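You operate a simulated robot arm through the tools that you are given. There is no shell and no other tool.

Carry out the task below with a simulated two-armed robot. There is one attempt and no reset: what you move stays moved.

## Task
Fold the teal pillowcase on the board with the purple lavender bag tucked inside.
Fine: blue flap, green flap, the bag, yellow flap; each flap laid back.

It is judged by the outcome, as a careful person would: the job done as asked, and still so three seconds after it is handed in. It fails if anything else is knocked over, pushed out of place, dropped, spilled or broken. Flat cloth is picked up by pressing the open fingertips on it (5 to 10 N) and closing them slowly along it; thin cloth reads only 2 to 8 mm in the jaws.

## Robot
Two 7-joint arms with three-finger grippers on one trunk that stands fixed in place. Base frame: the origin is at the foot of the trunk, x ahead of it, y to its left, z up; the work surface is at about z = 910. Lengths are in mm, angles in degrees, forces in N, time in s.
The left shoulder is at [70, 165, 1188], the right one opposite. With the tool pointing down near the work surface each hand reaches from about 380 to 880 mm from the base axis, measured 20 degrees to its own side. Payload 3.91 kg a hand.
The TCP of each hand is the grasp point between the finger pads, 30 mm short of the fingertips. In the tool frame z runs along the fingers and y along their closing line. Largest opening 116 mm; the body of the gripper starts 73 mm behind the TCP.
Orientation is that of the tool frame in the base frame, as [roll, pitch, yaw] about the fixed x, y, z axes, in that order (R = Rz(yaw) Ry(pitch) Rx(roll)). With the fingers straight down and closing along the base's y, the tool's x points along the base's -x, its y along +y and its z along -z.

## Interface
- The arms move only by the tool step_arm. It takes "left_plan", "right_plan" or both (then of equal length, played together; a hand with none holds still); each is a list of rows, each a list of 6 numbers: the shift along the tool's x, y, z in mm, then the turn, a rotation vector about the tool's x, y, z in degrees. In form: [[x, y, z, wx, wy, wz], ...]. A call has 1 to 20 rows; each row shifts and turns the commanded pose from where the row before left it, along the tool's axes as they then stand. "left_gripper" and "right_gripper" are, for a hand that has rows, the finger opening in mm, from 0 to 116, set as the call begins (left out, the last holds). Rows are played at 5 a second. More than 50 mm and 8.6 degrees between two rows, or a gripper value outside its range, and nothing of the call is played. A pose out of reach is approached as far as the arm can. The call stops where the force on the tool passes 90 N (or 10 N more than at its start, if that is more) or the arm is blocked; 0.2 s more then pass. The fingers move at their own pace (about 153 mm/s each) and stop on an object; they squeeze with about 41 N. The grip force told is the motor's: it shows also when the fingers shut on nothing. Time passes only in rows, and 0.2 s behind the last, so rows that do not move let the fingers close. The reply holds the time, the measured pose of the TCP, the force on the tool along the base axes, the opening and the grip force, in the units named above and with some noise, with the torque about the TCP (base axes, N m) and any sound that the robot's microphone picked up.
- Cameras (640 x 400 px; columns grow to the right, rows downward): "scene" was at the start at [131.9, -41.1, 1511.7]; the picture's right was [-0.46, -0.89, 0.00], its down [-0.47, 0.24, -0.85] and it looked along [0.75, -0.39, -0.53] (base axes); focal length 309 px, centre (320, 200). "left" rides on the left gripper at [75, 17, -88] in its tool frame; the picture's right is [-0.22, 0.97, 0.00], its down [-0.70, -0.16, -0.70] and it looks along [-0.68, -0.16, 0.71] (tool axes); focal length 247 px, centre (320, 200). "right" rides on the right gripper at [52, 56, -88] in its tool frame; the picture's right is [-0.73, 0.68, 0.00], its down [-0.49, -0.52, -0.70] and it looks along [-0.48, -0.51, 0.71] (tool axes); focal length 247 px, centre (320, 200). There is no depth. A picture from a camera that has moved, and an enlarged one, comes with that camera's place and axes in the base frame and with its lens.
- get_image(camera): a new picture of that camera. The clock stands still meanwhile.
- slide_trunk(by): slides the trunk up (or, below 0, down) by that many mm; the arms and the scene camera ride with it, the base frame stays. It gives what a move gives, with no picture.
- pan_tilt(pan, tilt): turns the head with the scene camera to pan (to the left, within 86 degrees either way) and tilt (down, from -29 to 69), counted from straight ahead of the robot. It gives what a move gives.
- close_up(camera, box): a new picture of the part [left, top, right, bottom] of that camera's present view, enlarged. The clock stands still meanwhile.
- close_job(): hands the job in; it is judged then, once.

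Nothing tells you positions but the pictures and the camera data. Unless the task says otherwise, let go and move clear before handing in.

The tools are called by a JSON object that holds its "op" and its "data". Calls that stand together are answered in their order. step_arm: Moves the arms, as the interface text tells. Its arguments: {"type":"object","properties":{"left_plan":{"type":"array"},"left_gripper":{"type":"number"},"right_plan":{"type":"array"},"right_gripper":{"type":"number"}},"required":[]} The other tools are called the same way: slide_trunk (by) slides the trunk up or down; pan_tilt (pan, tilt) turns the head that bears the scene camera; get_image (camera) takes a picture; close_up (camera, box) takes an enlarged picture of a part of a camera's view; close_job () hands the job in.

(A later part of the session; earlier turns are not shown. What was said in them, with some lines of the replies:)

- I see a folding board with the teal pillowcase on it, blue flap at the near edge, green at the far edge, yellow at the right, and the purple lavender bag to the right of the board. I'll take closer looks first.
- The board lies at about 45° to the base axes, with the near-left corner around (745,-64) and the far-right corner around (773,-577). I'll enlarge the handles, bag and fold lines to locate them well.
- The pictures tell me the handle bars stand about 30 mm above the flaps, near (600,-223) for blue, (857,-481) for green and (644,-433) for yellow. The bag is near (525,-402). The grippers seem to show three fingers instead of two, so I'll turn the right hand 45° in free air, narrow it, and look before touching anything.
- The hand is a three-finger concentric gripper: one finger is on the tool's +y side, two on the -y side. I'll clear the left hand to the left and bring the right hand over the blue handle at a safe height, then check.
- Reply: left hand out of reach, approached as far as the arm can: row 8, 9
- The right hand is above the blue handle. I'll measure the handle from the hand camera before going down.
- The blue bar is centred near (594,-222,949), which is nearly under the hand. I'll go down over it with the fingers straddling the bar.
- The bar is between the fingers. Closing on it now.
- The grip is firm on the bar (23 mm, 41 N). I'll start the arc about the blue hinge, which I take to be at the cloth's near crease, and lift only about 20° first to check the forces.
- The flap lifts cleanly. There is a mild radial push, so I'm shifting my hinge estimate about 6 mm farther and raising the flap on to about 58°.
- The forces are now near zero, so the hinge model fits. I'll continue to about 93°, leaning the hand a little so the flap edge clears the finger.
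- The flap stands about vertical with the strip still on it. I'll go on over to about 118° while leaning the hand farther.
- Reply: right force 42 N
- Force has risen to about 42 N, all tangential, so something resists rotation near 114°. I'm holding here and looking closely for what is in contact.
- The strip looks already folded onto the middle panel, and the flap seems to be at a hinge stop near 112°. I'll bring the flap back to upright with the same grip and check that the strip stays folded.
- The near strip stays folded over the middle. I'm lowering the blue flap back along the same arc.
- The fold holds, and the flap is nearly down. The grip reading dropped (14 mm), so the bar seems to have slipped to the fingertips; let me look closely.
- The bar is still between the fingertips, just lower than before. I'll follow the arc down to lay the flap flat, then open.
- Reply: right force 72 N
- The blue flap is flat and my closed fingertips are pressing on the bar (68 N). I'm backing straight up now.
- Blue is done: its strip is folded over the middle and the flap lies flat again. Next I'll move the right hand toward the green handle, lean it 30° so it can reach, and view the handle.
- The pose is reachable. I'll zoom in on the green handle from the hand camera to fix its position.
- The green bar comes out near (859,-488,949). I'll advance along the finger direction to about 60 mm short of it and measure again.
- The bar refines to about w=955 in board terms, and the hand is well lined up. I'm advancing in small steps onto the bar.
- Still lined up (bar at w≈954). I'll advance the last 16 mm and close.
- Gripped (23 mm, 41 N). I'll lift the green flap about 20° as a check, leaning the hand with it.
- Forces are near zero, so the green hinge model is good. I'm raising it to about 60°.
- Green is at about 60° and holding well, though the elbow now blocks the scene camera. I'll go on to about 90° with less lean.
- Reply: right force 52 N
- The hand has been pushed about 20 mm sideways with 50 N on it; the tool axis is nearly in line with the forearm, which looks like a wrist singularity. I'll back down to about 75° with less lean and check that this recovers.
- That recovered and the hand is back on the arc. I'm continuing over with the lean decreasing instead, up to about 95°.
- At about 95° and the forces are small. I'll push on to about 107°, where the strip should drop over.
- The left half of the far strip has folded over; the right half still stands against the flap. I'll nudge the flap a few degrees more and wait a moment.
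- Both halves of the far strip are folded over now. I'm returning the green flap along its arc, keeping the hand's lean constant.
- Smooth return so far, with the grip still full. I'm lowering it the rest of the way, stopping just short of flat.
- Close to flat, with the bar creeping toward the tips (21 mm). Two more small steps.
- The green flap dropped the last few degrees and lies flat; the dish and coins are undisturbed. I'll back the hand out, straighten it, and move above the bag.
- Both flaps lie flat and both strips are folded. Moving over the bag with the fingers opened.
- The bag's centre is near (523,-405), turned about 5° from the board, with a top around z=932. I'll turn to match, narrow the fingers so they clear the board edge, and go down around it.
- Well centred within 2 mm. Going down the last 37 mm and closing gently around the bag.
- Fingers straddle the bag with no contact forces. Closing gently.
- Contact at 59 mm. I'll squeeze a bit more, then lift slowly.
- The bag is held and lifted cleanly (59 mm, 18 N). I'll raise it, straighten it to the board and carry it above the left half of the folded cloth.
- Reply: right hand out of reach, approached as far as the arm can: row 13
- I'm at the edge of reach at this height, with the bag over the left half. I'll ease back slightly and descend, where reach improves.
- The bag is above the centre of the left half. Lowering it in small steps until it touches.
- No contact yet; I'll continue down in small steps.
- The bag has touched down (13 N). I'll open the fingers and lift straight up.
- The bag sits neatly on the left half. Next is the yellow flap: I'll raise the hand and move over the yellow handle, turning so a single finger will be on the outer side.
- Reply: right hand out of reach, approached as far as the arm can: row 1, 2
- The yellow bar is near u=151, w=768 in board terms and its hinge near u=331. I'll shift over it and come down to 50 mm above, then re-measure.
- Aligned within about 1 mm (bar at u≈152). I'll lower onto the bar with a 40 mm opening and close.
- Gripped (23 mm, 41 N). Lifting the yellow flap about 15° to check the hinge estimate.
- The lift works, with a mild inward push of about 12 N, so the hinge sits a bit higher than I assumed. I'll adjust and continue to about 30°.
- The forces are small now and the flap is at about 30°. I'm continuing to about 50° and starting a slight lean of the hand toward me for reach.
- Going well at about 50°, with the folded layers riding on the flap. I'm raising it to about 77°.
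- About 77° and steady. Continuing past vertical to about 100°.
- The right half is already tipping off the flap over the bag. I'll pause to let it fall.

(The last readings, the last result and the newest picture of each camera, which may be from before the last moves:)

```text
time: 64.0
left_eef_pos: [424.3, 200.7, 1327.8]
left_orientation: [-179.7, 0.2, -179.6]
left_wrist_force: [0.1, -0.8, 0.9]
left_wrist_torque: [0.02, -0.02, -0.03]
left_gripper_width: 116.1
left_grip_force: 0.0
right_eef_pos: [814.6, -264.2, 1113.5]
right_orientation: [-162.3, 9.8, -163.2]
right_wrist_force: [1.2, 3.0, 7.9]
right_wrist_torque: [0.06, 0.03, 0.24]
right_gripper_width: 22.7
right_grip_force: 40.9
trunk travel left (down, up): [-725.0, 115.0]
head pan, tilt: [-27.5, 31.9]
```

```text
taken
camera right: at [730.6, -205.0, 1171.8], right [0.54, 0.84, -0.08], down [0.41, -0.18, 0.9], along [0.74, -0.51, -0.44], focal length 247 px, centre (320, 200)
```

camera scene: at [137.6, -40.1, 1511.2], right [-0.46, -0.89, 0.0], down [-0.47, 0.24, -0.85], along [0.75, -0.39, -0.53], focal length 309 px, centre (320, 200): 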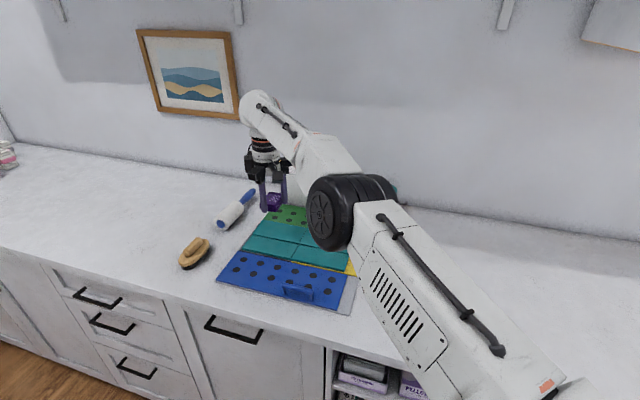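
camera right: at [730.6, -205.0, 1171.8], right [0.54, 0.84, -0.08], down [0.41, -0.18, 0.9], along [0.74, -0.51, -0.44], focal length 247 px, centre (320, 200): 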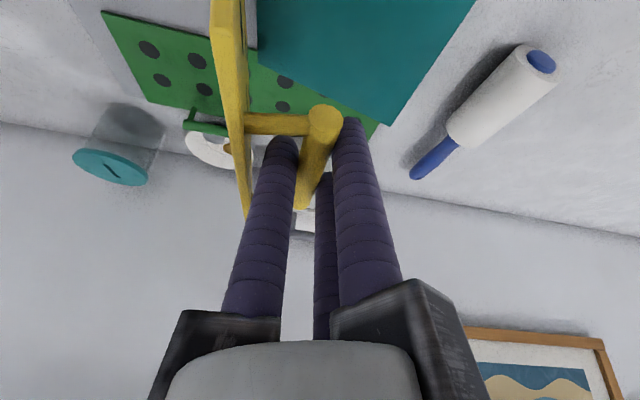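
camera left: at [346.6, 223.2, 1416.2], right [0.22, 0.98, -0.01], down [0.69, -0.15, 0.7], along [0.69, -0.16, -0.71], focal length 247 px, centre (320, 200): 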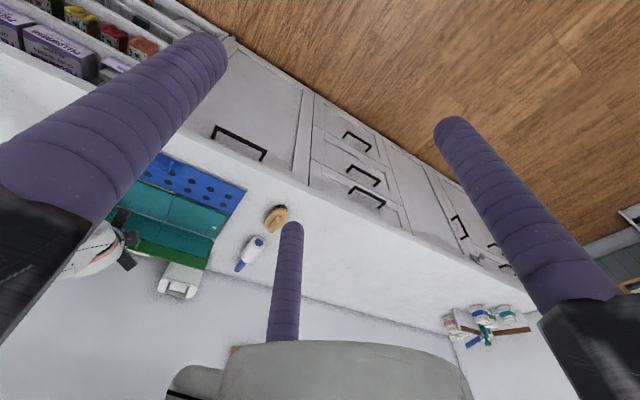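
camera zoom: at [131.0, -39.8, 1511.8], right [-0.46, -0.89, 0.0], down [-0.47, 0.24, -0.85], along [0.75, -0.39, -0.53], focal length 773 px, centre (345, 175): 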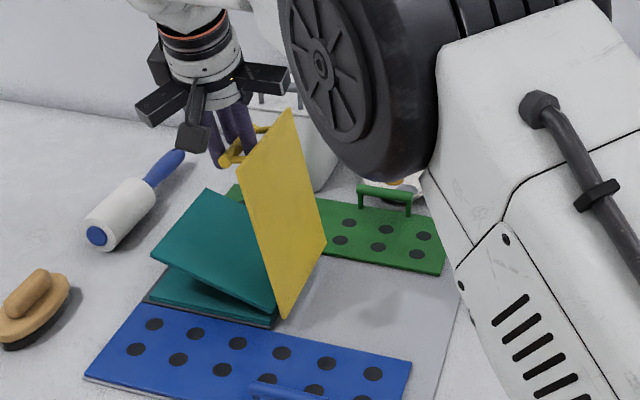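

{"op": "step_arm", "data": {"right_plan": [[0, 0, 0, 0, 0, 0], [0, 0, 0, 0, 0, 0], [0, 0, 0, 0, 0, 0], [0, 0, 0, 0, 0, 0], [0, 0, 0, 0, 0, 0]]}}

{"op": "close_up", "data": {"camera": "scene", "box": [230, 170, 340, 260]}}

```text
time: 65.2
left_eef_pos: [423.4, 200.3, 1329.0]
left_orientation: [-179.7, 0.2, -179.6]
left_wrist_force: [-0.1, -0.3, 0.8]
left_wrist_torque: [0.0, 0.0, 0.01]
left_gripper_width: 116.0
left_grip_force: 0.0
right_eef_pos: [814.9, -263.4, 1114.8]
right_orientation: [-162.3, 9.8, -163.3]
right_wrist_force: [0.0, 3.7, 7.0]
right_wrist_torque: [0.05, -0.01, 0.29]
right_gripper_width: 22.8
right_grip_force: 41.3
trunk travel left (down, up): [-725.0, 115.0]
head pan, tilt: [-27.5, 31.9]
```

```text
4.44 times, centred on (285, 215) of scene
camera zoom: at [130.8, -39.9, 1511.8], right [-0.46, -0.89, 0.0], down [-0.47, 0.24, -0.85], along [0.75, -0.39, -0.53], focal length 1375 px, centre (476, 133)
```

zoom: 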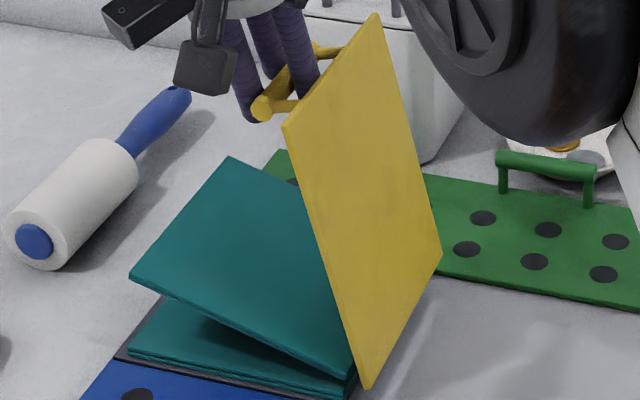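

The right half now rests folded over the bag, and the flap is clear of it. I'm returning the yellow flap along the same arc.

{"op": "step_arm", "data": {"right_plan": [[12.62, -8.95, -3.95, 0, 0, 0], [13.1, -8.71, -2.73, 0, 0, 0], [13.31, -8.75, -1.37, -1.446, 0.835, 0], [13.55, -8.33, -0.06, -1.446, 0.835, 0], [13.75, -7.98, 1.26, -1.446, 0.835, 0], [13.87, -7.57, 2.59, -1.446, 0.835, 0]]}}

{"op": "close_up", "data": {"camera": "scene", "box": [220, 130, 400, 290]}}

{"op": "get_image", "data": {"camera": "right"}}

```text
time: 66.6
left_eef_pos: [424.4, 199.6, 1327.9]
left_orientation: [-179.7, 0.1, -179.6]
left_wrist_force: [-0.4, 0.0, 0.6]
left_wrist_torque: [0.03, 0.02, 0.03]
left_gripper_width: 116.0
left_grip_force: 0.0
right_eef_pos: [749.8, -333.5, 1119.8]
right_orientation: [-168.4, 6.5, -164.1]
right_wrist_force: [-2.6, 3.1, -0.5]
right_wrist_torque: [-0.7, -0.9, 0.11]
right_gripper_width: 22.8
right_grip_force: 41.0
trunk travel left (down, up): [-725.0, 115.0]
head pan, tilt: [-27.5, 31.9]
```

```text
2.50 times, centred on (310, 210) of scene
camera zoom: at [132.2, -41.2, 1511.6], right [-0.46, -0.89, 0.0], down [-0.47, 0.24, -0.85], along [0.75, -0.39, -0.53], focal length 773 px, centre (345, 175)
```

zoom: 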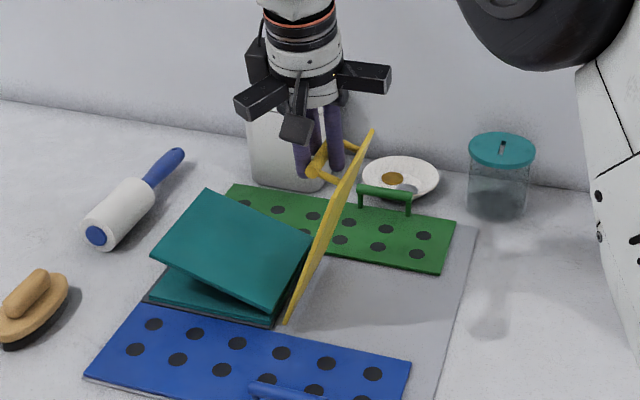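

```text
taken
camera right: at [670.9, -279.5, 1188.2], right [0.53, 0.85, -0.05], down [0.48, -0.25, 0.84], along [0.7, -0.47, -0.54], focal length 247 px, centre (320, 200)
```

right: 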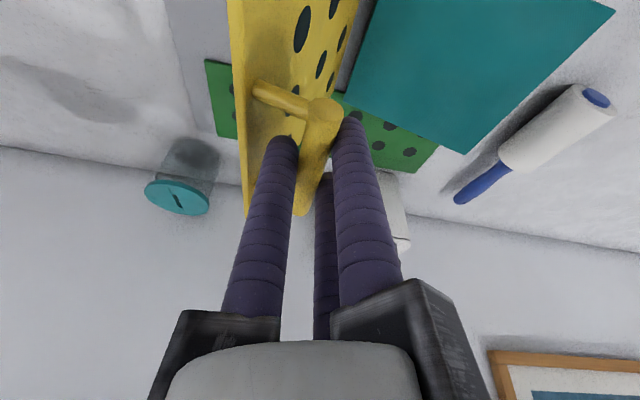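

Coming down smoothly. Continuing the descent to about 30°.

{"op": "step_arm", "data": {"right_plan": [[13.6, -7.24, 3.98, -1.446, 0.835, 0], [13.33, -6.91, 5.27, -1.446, 0.835, 0], [12.93, -6.61, 6.47, -1.446, 0.835, 0], [12.41, -6.31, 7.88, -1.446, 0.835, 0], [11.67, -5.98, 9.09, -1.446, 0.835, 0], [10.89, -5.73, 10.1, -1.446, 0.835, 0], [10.0, -5.47, 11.3, -1.446, 0.835, 0], [8.98, -5.23, 12.2, -1.446, 0.835, 0]]}}

{"op": "close_up", "data": {"camera": "scene", "box": [220, 150, 400, 290]}}

{"op": "get_image", "data": {"camera": "right"}}

```text
time: 68.4
left_eef_pos: [426.9, 199.1, 1328.2]
left_orientation: [-179.9, 0.1, -179.6]
left_wrist_force: [-0.5, 0.0, 0.6]
left_wrist_torque: [-0.01, 0.0, -0.03]
left_gripper_width: 116.0
left_grip_force: 0.0
right_eef_pos: [678.7, -409.6, 1051.0]
right_orientation: [-179.9, 0.0, -164.8]
right_wrist_force: [8.2, 0.0, 0.0]
right_wrist_torque: [-0.26, -0.42, 0.19]
right_gripper_width: 23.0
right_grip_force: 41.3
trunk travel left (down, up): [-725.0, 115.0]
head pan, tilt: [-27.5, 31.9]
```

```text
2.86 times, centred on (310, 220) of scene
camera zoom: at [133.8, -41.8, 1511.5], right [-0.46, -0.89, 0.0], down [-0.47, 0.25, -0.85], along [0.75, -0.39, -0.53], focal length 884 px, centre (349, 143)
```

zoom: 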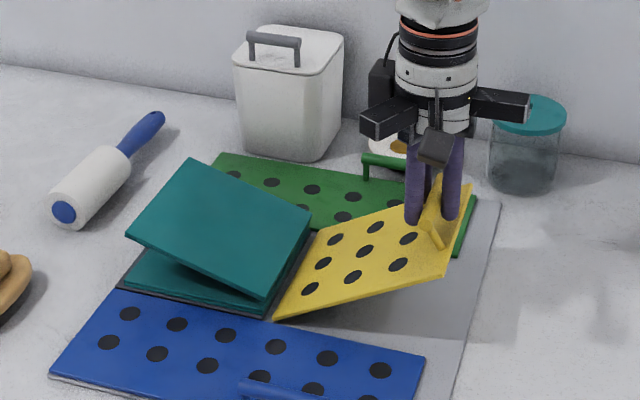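

```text
taken
camera right: at [612.7, -369.5, 1141.1], right [0.53, 0.85, 0.0], down [0.61, -0.38, 0.7], along [0.59, -0.37, -0.72], focal length 247 px, centre (320, 200)
```

right: 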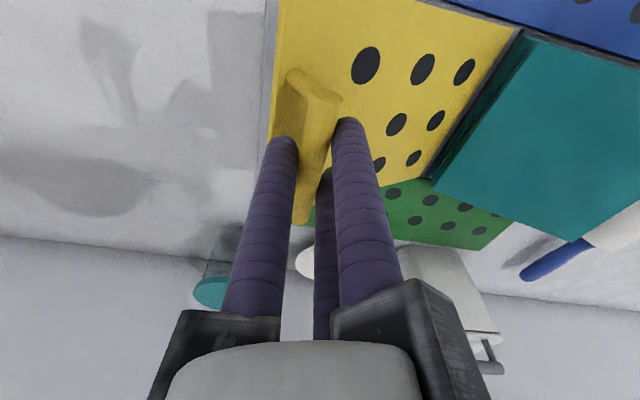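

Still well gripped with the flap at about 28°. Lowering to just above flat.

{"op": "step_arm", "data": {"right_plan": [[7.19, -4.15, 13.5, 0, 0, 0], [6.93, -4.0, 13.7, 0, 0, 0], [5.89, -3.4, 14.4, 0, 0, 0], [4.76, -2.75, 14.9, 0, 0, 0], [3.64, -2.1, 15.3, 0, 0, 0]]}}

{"op": "close_up", "data": {"camera": "scene", "box": [220, 150, 400, 290]}}

{"op": "get_image", "data": {"camera": "right"}}

```text
time: 69.6
left_eef_pos: [426.1, 199.3, 1327.9]
left_orientation: [-179.7, 0.1, -179.6]
left_wrist_force: [0.0, 0.1, 0.0]
left_wrist_torque: [0.02, -0.01, -0.04]
left_gripper_width: 116.1
left_grip_force: 0.0
right_eef_pos: [656.7, -432.9, 980.8]
right_orientation: [180.0, 0.0, -164.8]
right_wrist_force: [7.7, 2.0, -0.5]
right_wrist_torque: [0.18, -0.05, 0.19]
right_gripper_width: 22.5
right_grip_force: 40.9
trunk travel left (down, up): [-725.0, 115.0]
head pan, tilt: [-27.5, 31.9]
```

```text
2.86 times, centred on (310, 220) of scene
camera zoom: at [133.6, -40.7, 1511.5], right [-0.46, -0.89, 0.0], down [-0.47, 0.24, -0.85], along [0.75, -0.39, -0.53], focal length 884 px, centre (349, 143)
```

zoom: 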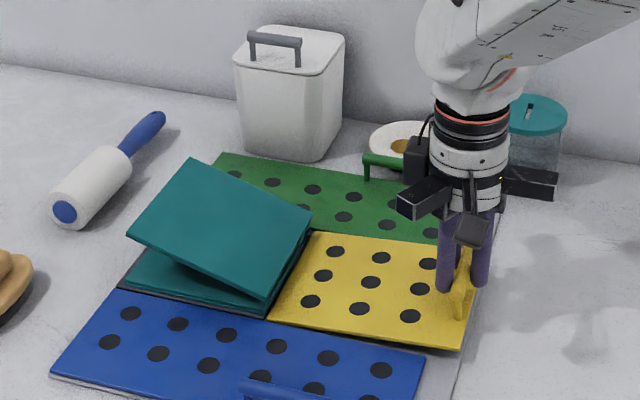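

```text
taken
camera right: at [590.1, -392.1, 1069.1], right [0.53, 0.85, 0.0], down [0.61, -0.38, 0.7], along [0.59, -0.37, -0.71], focal length 247 px, centre (320, 200)
```

right: 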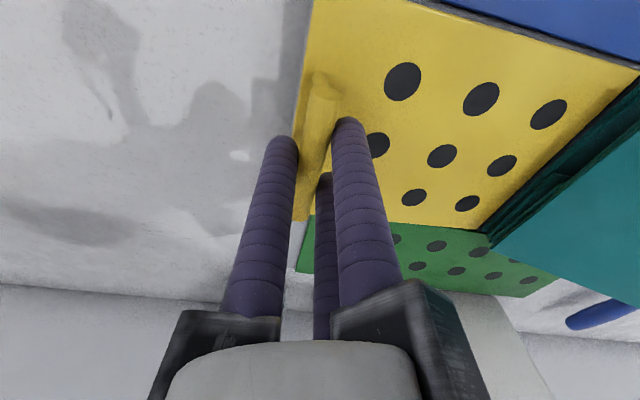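

Nearly flat. I'll lower the last bit in small steps, watching the force.

{"op": "step_arm", "data": {"right_plan": [[0.9, -0.5, 5, 0, 0, 0], [0.9, -0.5, 5, 0, 0, 0], [0, 0, 0, 0, 0, 0]]}}

{"op": "close_up", "data": {"camera": "scene", "box": [290, 210, 380, 280]}}

```text
time: 70.4
left_eef_pos: [426.6, 200.7, 1327.7]
left_orientation: [-179.7, 0.1, -179.7]
left_wrist_force: [0.4, 0.6, 0.6]
left_wrist_torque: [0.01, -0.02, 0.0]
left_gripper_width: 115.8
left_grip_force: 0.1
right_eef_pos: [655.6, -433.3, 970.7]
right_orientation: [-180.0, 0.0, -164.6]
right_wrist_force: [9.0, 5.8, -0.5]
right_wrist_torque: [-0.02, -0.33, 0.2]
right_gripper_width: 22.7
right_grip_force: 40.9
trunk travel left (down, up): [-725.0, 115.0]
head pan, tilt: [-27.5, 31.9]
```

```text
5.71 times, centred on (335, 245) of scene
camera zoom: at [133.6, -40.0, 1511.5], right [-0.46, -0.89, 0.0], down [-0.47, 0.24, -0.85], along [0.75, -0.39, -0.53], focal length 1768 px, centre (234, -57)
```

zoom: 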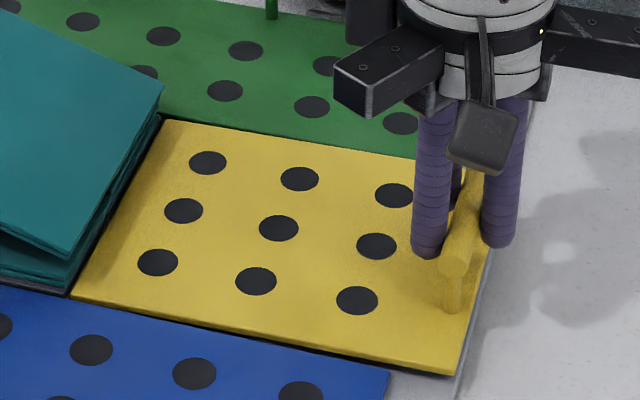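

{"op": "step_arm", "data": {"right_plan": [[-0.9, 0.5, 4, 0, 0, 0], [0, 0, 3, 0, 0, 0], [0, 0, 0, 0, 0, 0]]}}

{"op": "close_up", "data": {"camera": "scene", "box": [290, 210, 380, 280]}}

```text
time: 71.2
left_eef_pos: [424.6, 200.2, 1328.6]
left_orientation: [-179.6, 0.2, -179.6]
left_wrist_force: [-0.1, -0.3, -0.1]
left_wrist_torque: [-0.01, 0.02, -0.02]
left_gripper_width: 115.9
left_grip_force: 0.0
right_eef_pos: [655.3, -434.1, 965.6]
right_orientation: [-179.7, 0.1, -164.8]
right_wrist_force: [5.3, 0.1, 12.9]
right_wrist_torque: [0.39, 0.36, 0.24]
right_gripper_width: 22.7
right_grip_force: 40.8
trunk travel left (down, up): [-725.0, 115.0]
head pan, tilt: [-27.5, 31.9]
```

```text
5.71 times, centred on (335, 245) of scene
camera zoom: at [131.1, -39.9, 1511.9], right [-0.46, -0.89, 0.0], down [-0.47, 0.24, -0.85], along [0.75, -0.39, -0.53], focal length 1768 px, centre (234, -57)
```

zoom: 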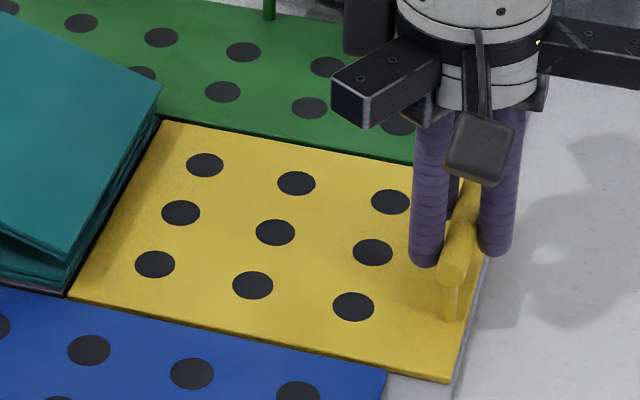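

The yellow flap is flat on the board (13 N contact). I'll open the fingers and rise straight up.

{"op": "step_arm", "data": {"right_plan": [[0, 0, 0, 0, 0, 0], [0, 0, 0, 0, 0, 0], [0, 0, 0, 0, 0, 0]], "right_gripper": 42}}

{"op": "step_arm", "data": {"right_plan": [[0, 0, -10, 0, 0, 0], [0, 0, -20, 0, 0, 0], [0, 0, -35, 0, 0, 0], [0, 0, -45, 0, 0, 0], [0, 0, -45, 0, 0, 0]]}}

{"op": "get_image", "data": {"camera": "scene"}}

{"op": "close_up", "data": {"camera": "scene", "box": [200, 170, 400, 310]}}

{"op": "get_image", "data": {"camera": "right"}}

```text
time: 72.0
left_eef_pos: [425.5, 198.5, 1327.8]
left_orientation: [-179.8, 0.0, -179.6]
left_wrist_force: [-0.3, -0.4, -0.7]
left_wrist_torque: [0.02, -0.01, -0.05]
left_gripper_width: 116.0
left_grip_force: 0.0
right_eef_pos: [654.2, -433.8, 964.0]
right_orientation: [-179.9, 0.0, -164.9]
right_wrist_force: [1.0, -0.5, -0.1]
right_wrist_torque: [-0.02, -0.01, -0.03]
right_gripper_width: 42.1
right_grip_force: 0.1
trunk travel left (down, up): [-725.0, 115.0]
head pan, tilt: [-27.5, 31.9]
```

```text
time: 73.2
left_eef_pos: [421.7, 200.2, 1328.7]
left_orientation: [-179.7, 0.2, -179.6]
left_wrist_force: [-0.3, -0.3, 0.7]
left_wrist_torque: [0.0, -0.03, -0.01]
left_gripper_width: 115.6
left_grip_force: 0.1
right_eef_pos: [654.2, -435.5, 1119.9]
right_orientation: [-180.0, 0.1, -164.7]
right_wrist_force: [0.3, 0.5, -1.0]
right_wrist_torque: [-0.02, -0.02, -0.01]
right_gripper_width: 42.0
right_grip_force: 0.0
trunk travel left (down, up): [-725.0, 115.0]
head pan, tilt: [-27.5, 31.9]
```

```text
taken
camera scene: at [130.7, -40.3, 1511.7], right [-0.46, -0.89, 0.0], down [-0.47, 0.24, -0.85], along [0.75, -0.39, -0.53], focal length 309 px, centre (320, 200)
```

scene: 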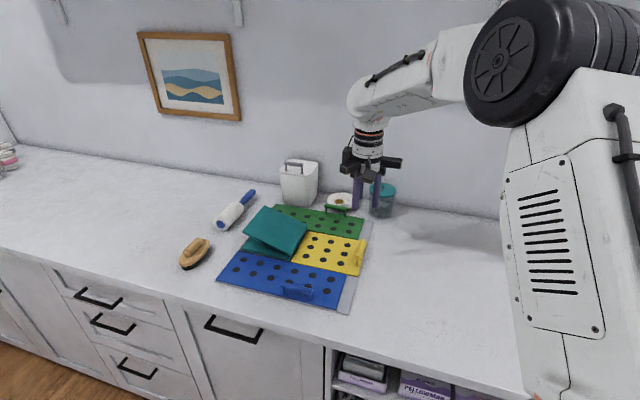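

```text
2.86 times, centred on (300, 240) of scene
camera zoom: at [130.7, -40.3, 1511.7], right [-0.46, -0.89, 0.0], down [-0.47, 0.24, -0.85], along [0.75, -0.39, -0.53], focal length 884 px, centre (377, 86)
```

zoom: 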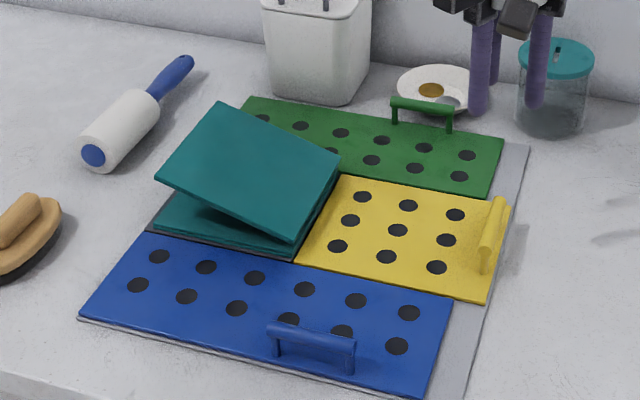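

```text
taken
camera right: at [587.8, -394.6, 1209.2], right [0.53, 0.85, 0.0], down [0.61, -0.38, 0.7], along [0.59, -0.37, -0.71], focal length 247 px, centre (320, 200)
```

right: 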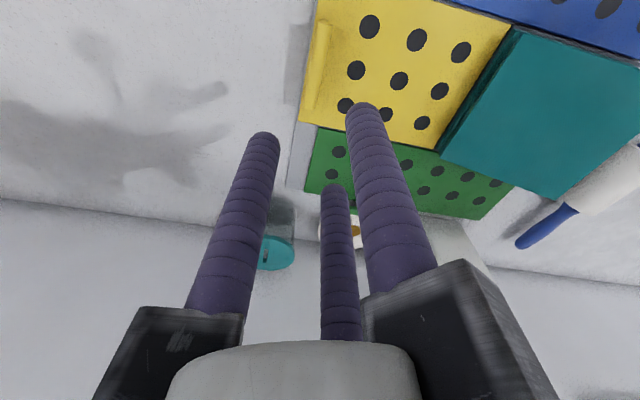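

All three flaps lie flat, and the pillowcase is folded over the bag. I'll look closely at the fold to check that the bag and strips are properly inside.

{"op": "close_up", "data": {"camera": "scene", "box": [240, 195, 320, 265]}}

{"op": "close_up", "data": {"camera": "right", "box": [420, 0, 640, 220]}}

{"op": "get_image", "data": {"camera": "left"}}

```text
5.71 times, centred on (280, 230) of scene
camera zoom: at [130.7, -40.3, 1511.7], right [-0.46, -0.89, 0.0], down [-0.47, 0.24, -0.85], along [0.75, -0.39, -0.53], focal length 1768 px, centre (549, 29)
```

zoom: 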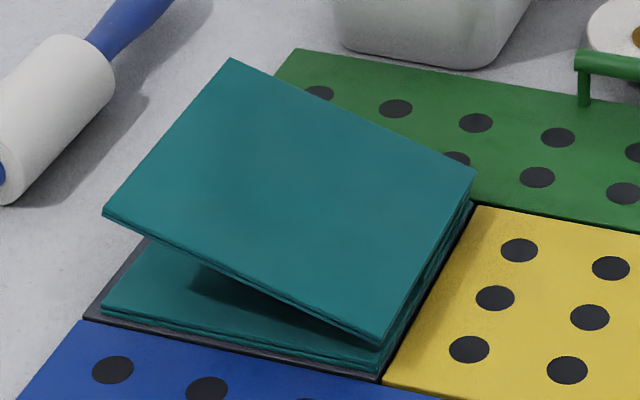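

```text
1.82 times, centred on (530, 110) of right
camera zoom: at [587.8, -394.6, 1209.2], right [0.53, 0.85, 0.0], down [0.61, -0.38, 0.7], along [0.59, -0.37, -0.71], focal length 449 px, centre (-62, 364)
```

zoom: 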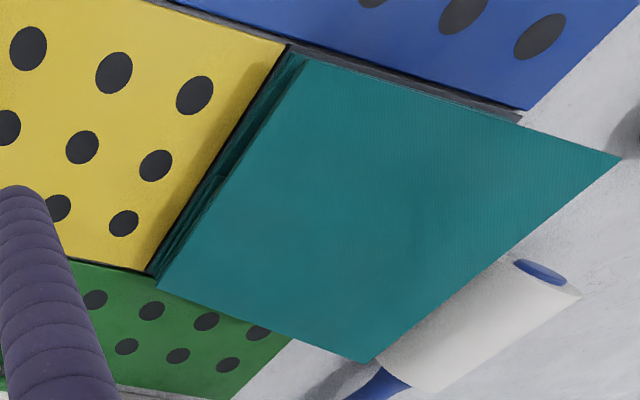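

```text
taken
camera left: at [347.8, 216.4, 1417.0], right [0.22, 0.98, 0.0], down [0.7, -0.15, 0.7], along [0.69, -0.16, -0.71], focal length 247 px, centre (320, 200)
```

left: 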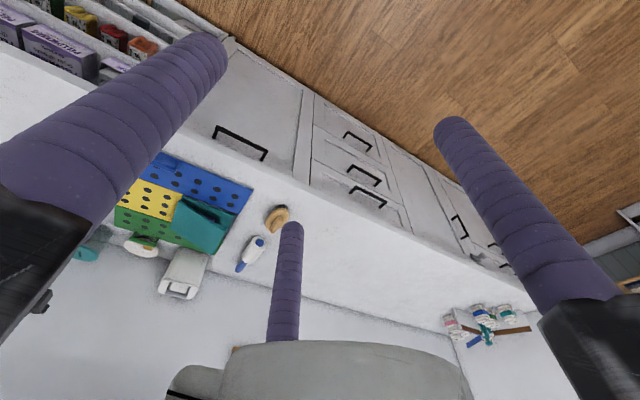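

The stack is neat: both strips stay folded, the bag lies between the halves, all flaps are flat, and the dish, jar, bin, roller and brush are untouched. I'll pull the right hand well clear and take a last look.

{"op": "step_arm", "data": {"right_plan": [[0, 0, -45, 0, 0, 0], [0, 0, -45, 0, 0, 0], [0, 0, -45, 0, 0, 0], [35, -5.6, -25, 0, 0, 0], [35, -5.6, -25, 0, 0, 0], [35, -5.6, -25, 0, 0, 0], [35, -5.6, 0, 0, 0, 0], [35, -5.6, 0, 0, 0, 0], [35, -5.6, 0, 0, 0, 0]]}}

{"op": "get_image", "data": {"camera": "scene"}}

{"op": "close_up", "data": {"camera": "scene", "box": [180, 150, 420, 320]}}

```text
time: 75.2
left_eef_pos: [423.9, 199.5, 1329.0]
left_orientation: [-179.8, 0.2, -179.6]
left_wrist_force: [0.2, 0.2, -0.1]
left_wrist_torque: [0.0, -0.02, -0.04]
left_gripper_width: 116.0
left_grip_force: 0.0
right_eef_pos: [458.9, -522.4, 1330.6]
right_orientation: [-179.9, 0.0, -164.8]
right_wrist_force: [-0.3, 0.1, -0.2]
right_wrist_torque: [0.07, -0.01, 0.01]
right_gripper_width: 42.1
right_grip_force: 0.1
trunk travel left (down, up): [-725.0, 115.0]
head pan, tilt: [-27.5, 31.9]
```

```text
taken
camera scene: at [130.6, -41.4, 1511.8], right [-0.46, -0.89, 0.0], down [-0.47, 0.24, -0.85], along [0.75, -0.39, -0.53], focal length 309 px, centre (320, 200)
```

scene: 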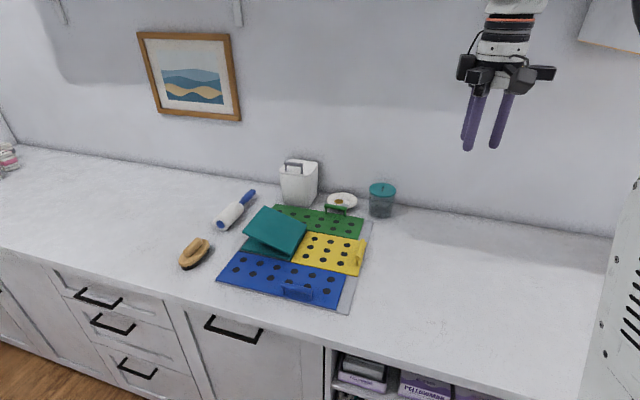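

```text
2.35 times, centred on (300, 235) of scene
camera zoom: at [130.6, -41.4, 1511.8], right [-0.46, -0.89, 0.0], down [-0.47, 0.24, -0.85], along [0.75, -0.39, -0.53], focal length 728 px, centre (367, 118)
```

zoom: 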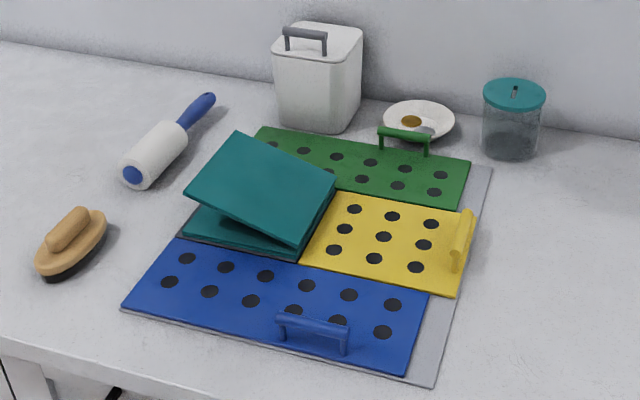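

The pillowcase is folded with the bag between its halves, the blue, green and yellow flaps all lie back flat, nothing else has moved, and both hands are clear. I'm handing in the job.

{"op": "close_job", "data": {}}

```text
The job is handed in.
```

The teal pillowcase is folded on the board with the purple lavender bag tucked inside, and I've handed the job in; no result has come back.

I did it in the order you gave: blue flap, green flap, bag, yellow flap. All three flaps are laid back flat on the board.

- **Top layer:** it rests on the bag at a tilt of about 20°, so the pillowcase doesn't lie completely flat.
- **Green flap:** it slipped from the fingers on the way back and dropped its last few degrees. It landed flat.
- **Blue flap:** I pressed on its handle with nearly 70 N for a moment when laying it down. I saw no damage.
- **Everything else:** in the last pictures the dish with the coins, jar, bin, lint roller and brush were where they started. Both hands were clear.
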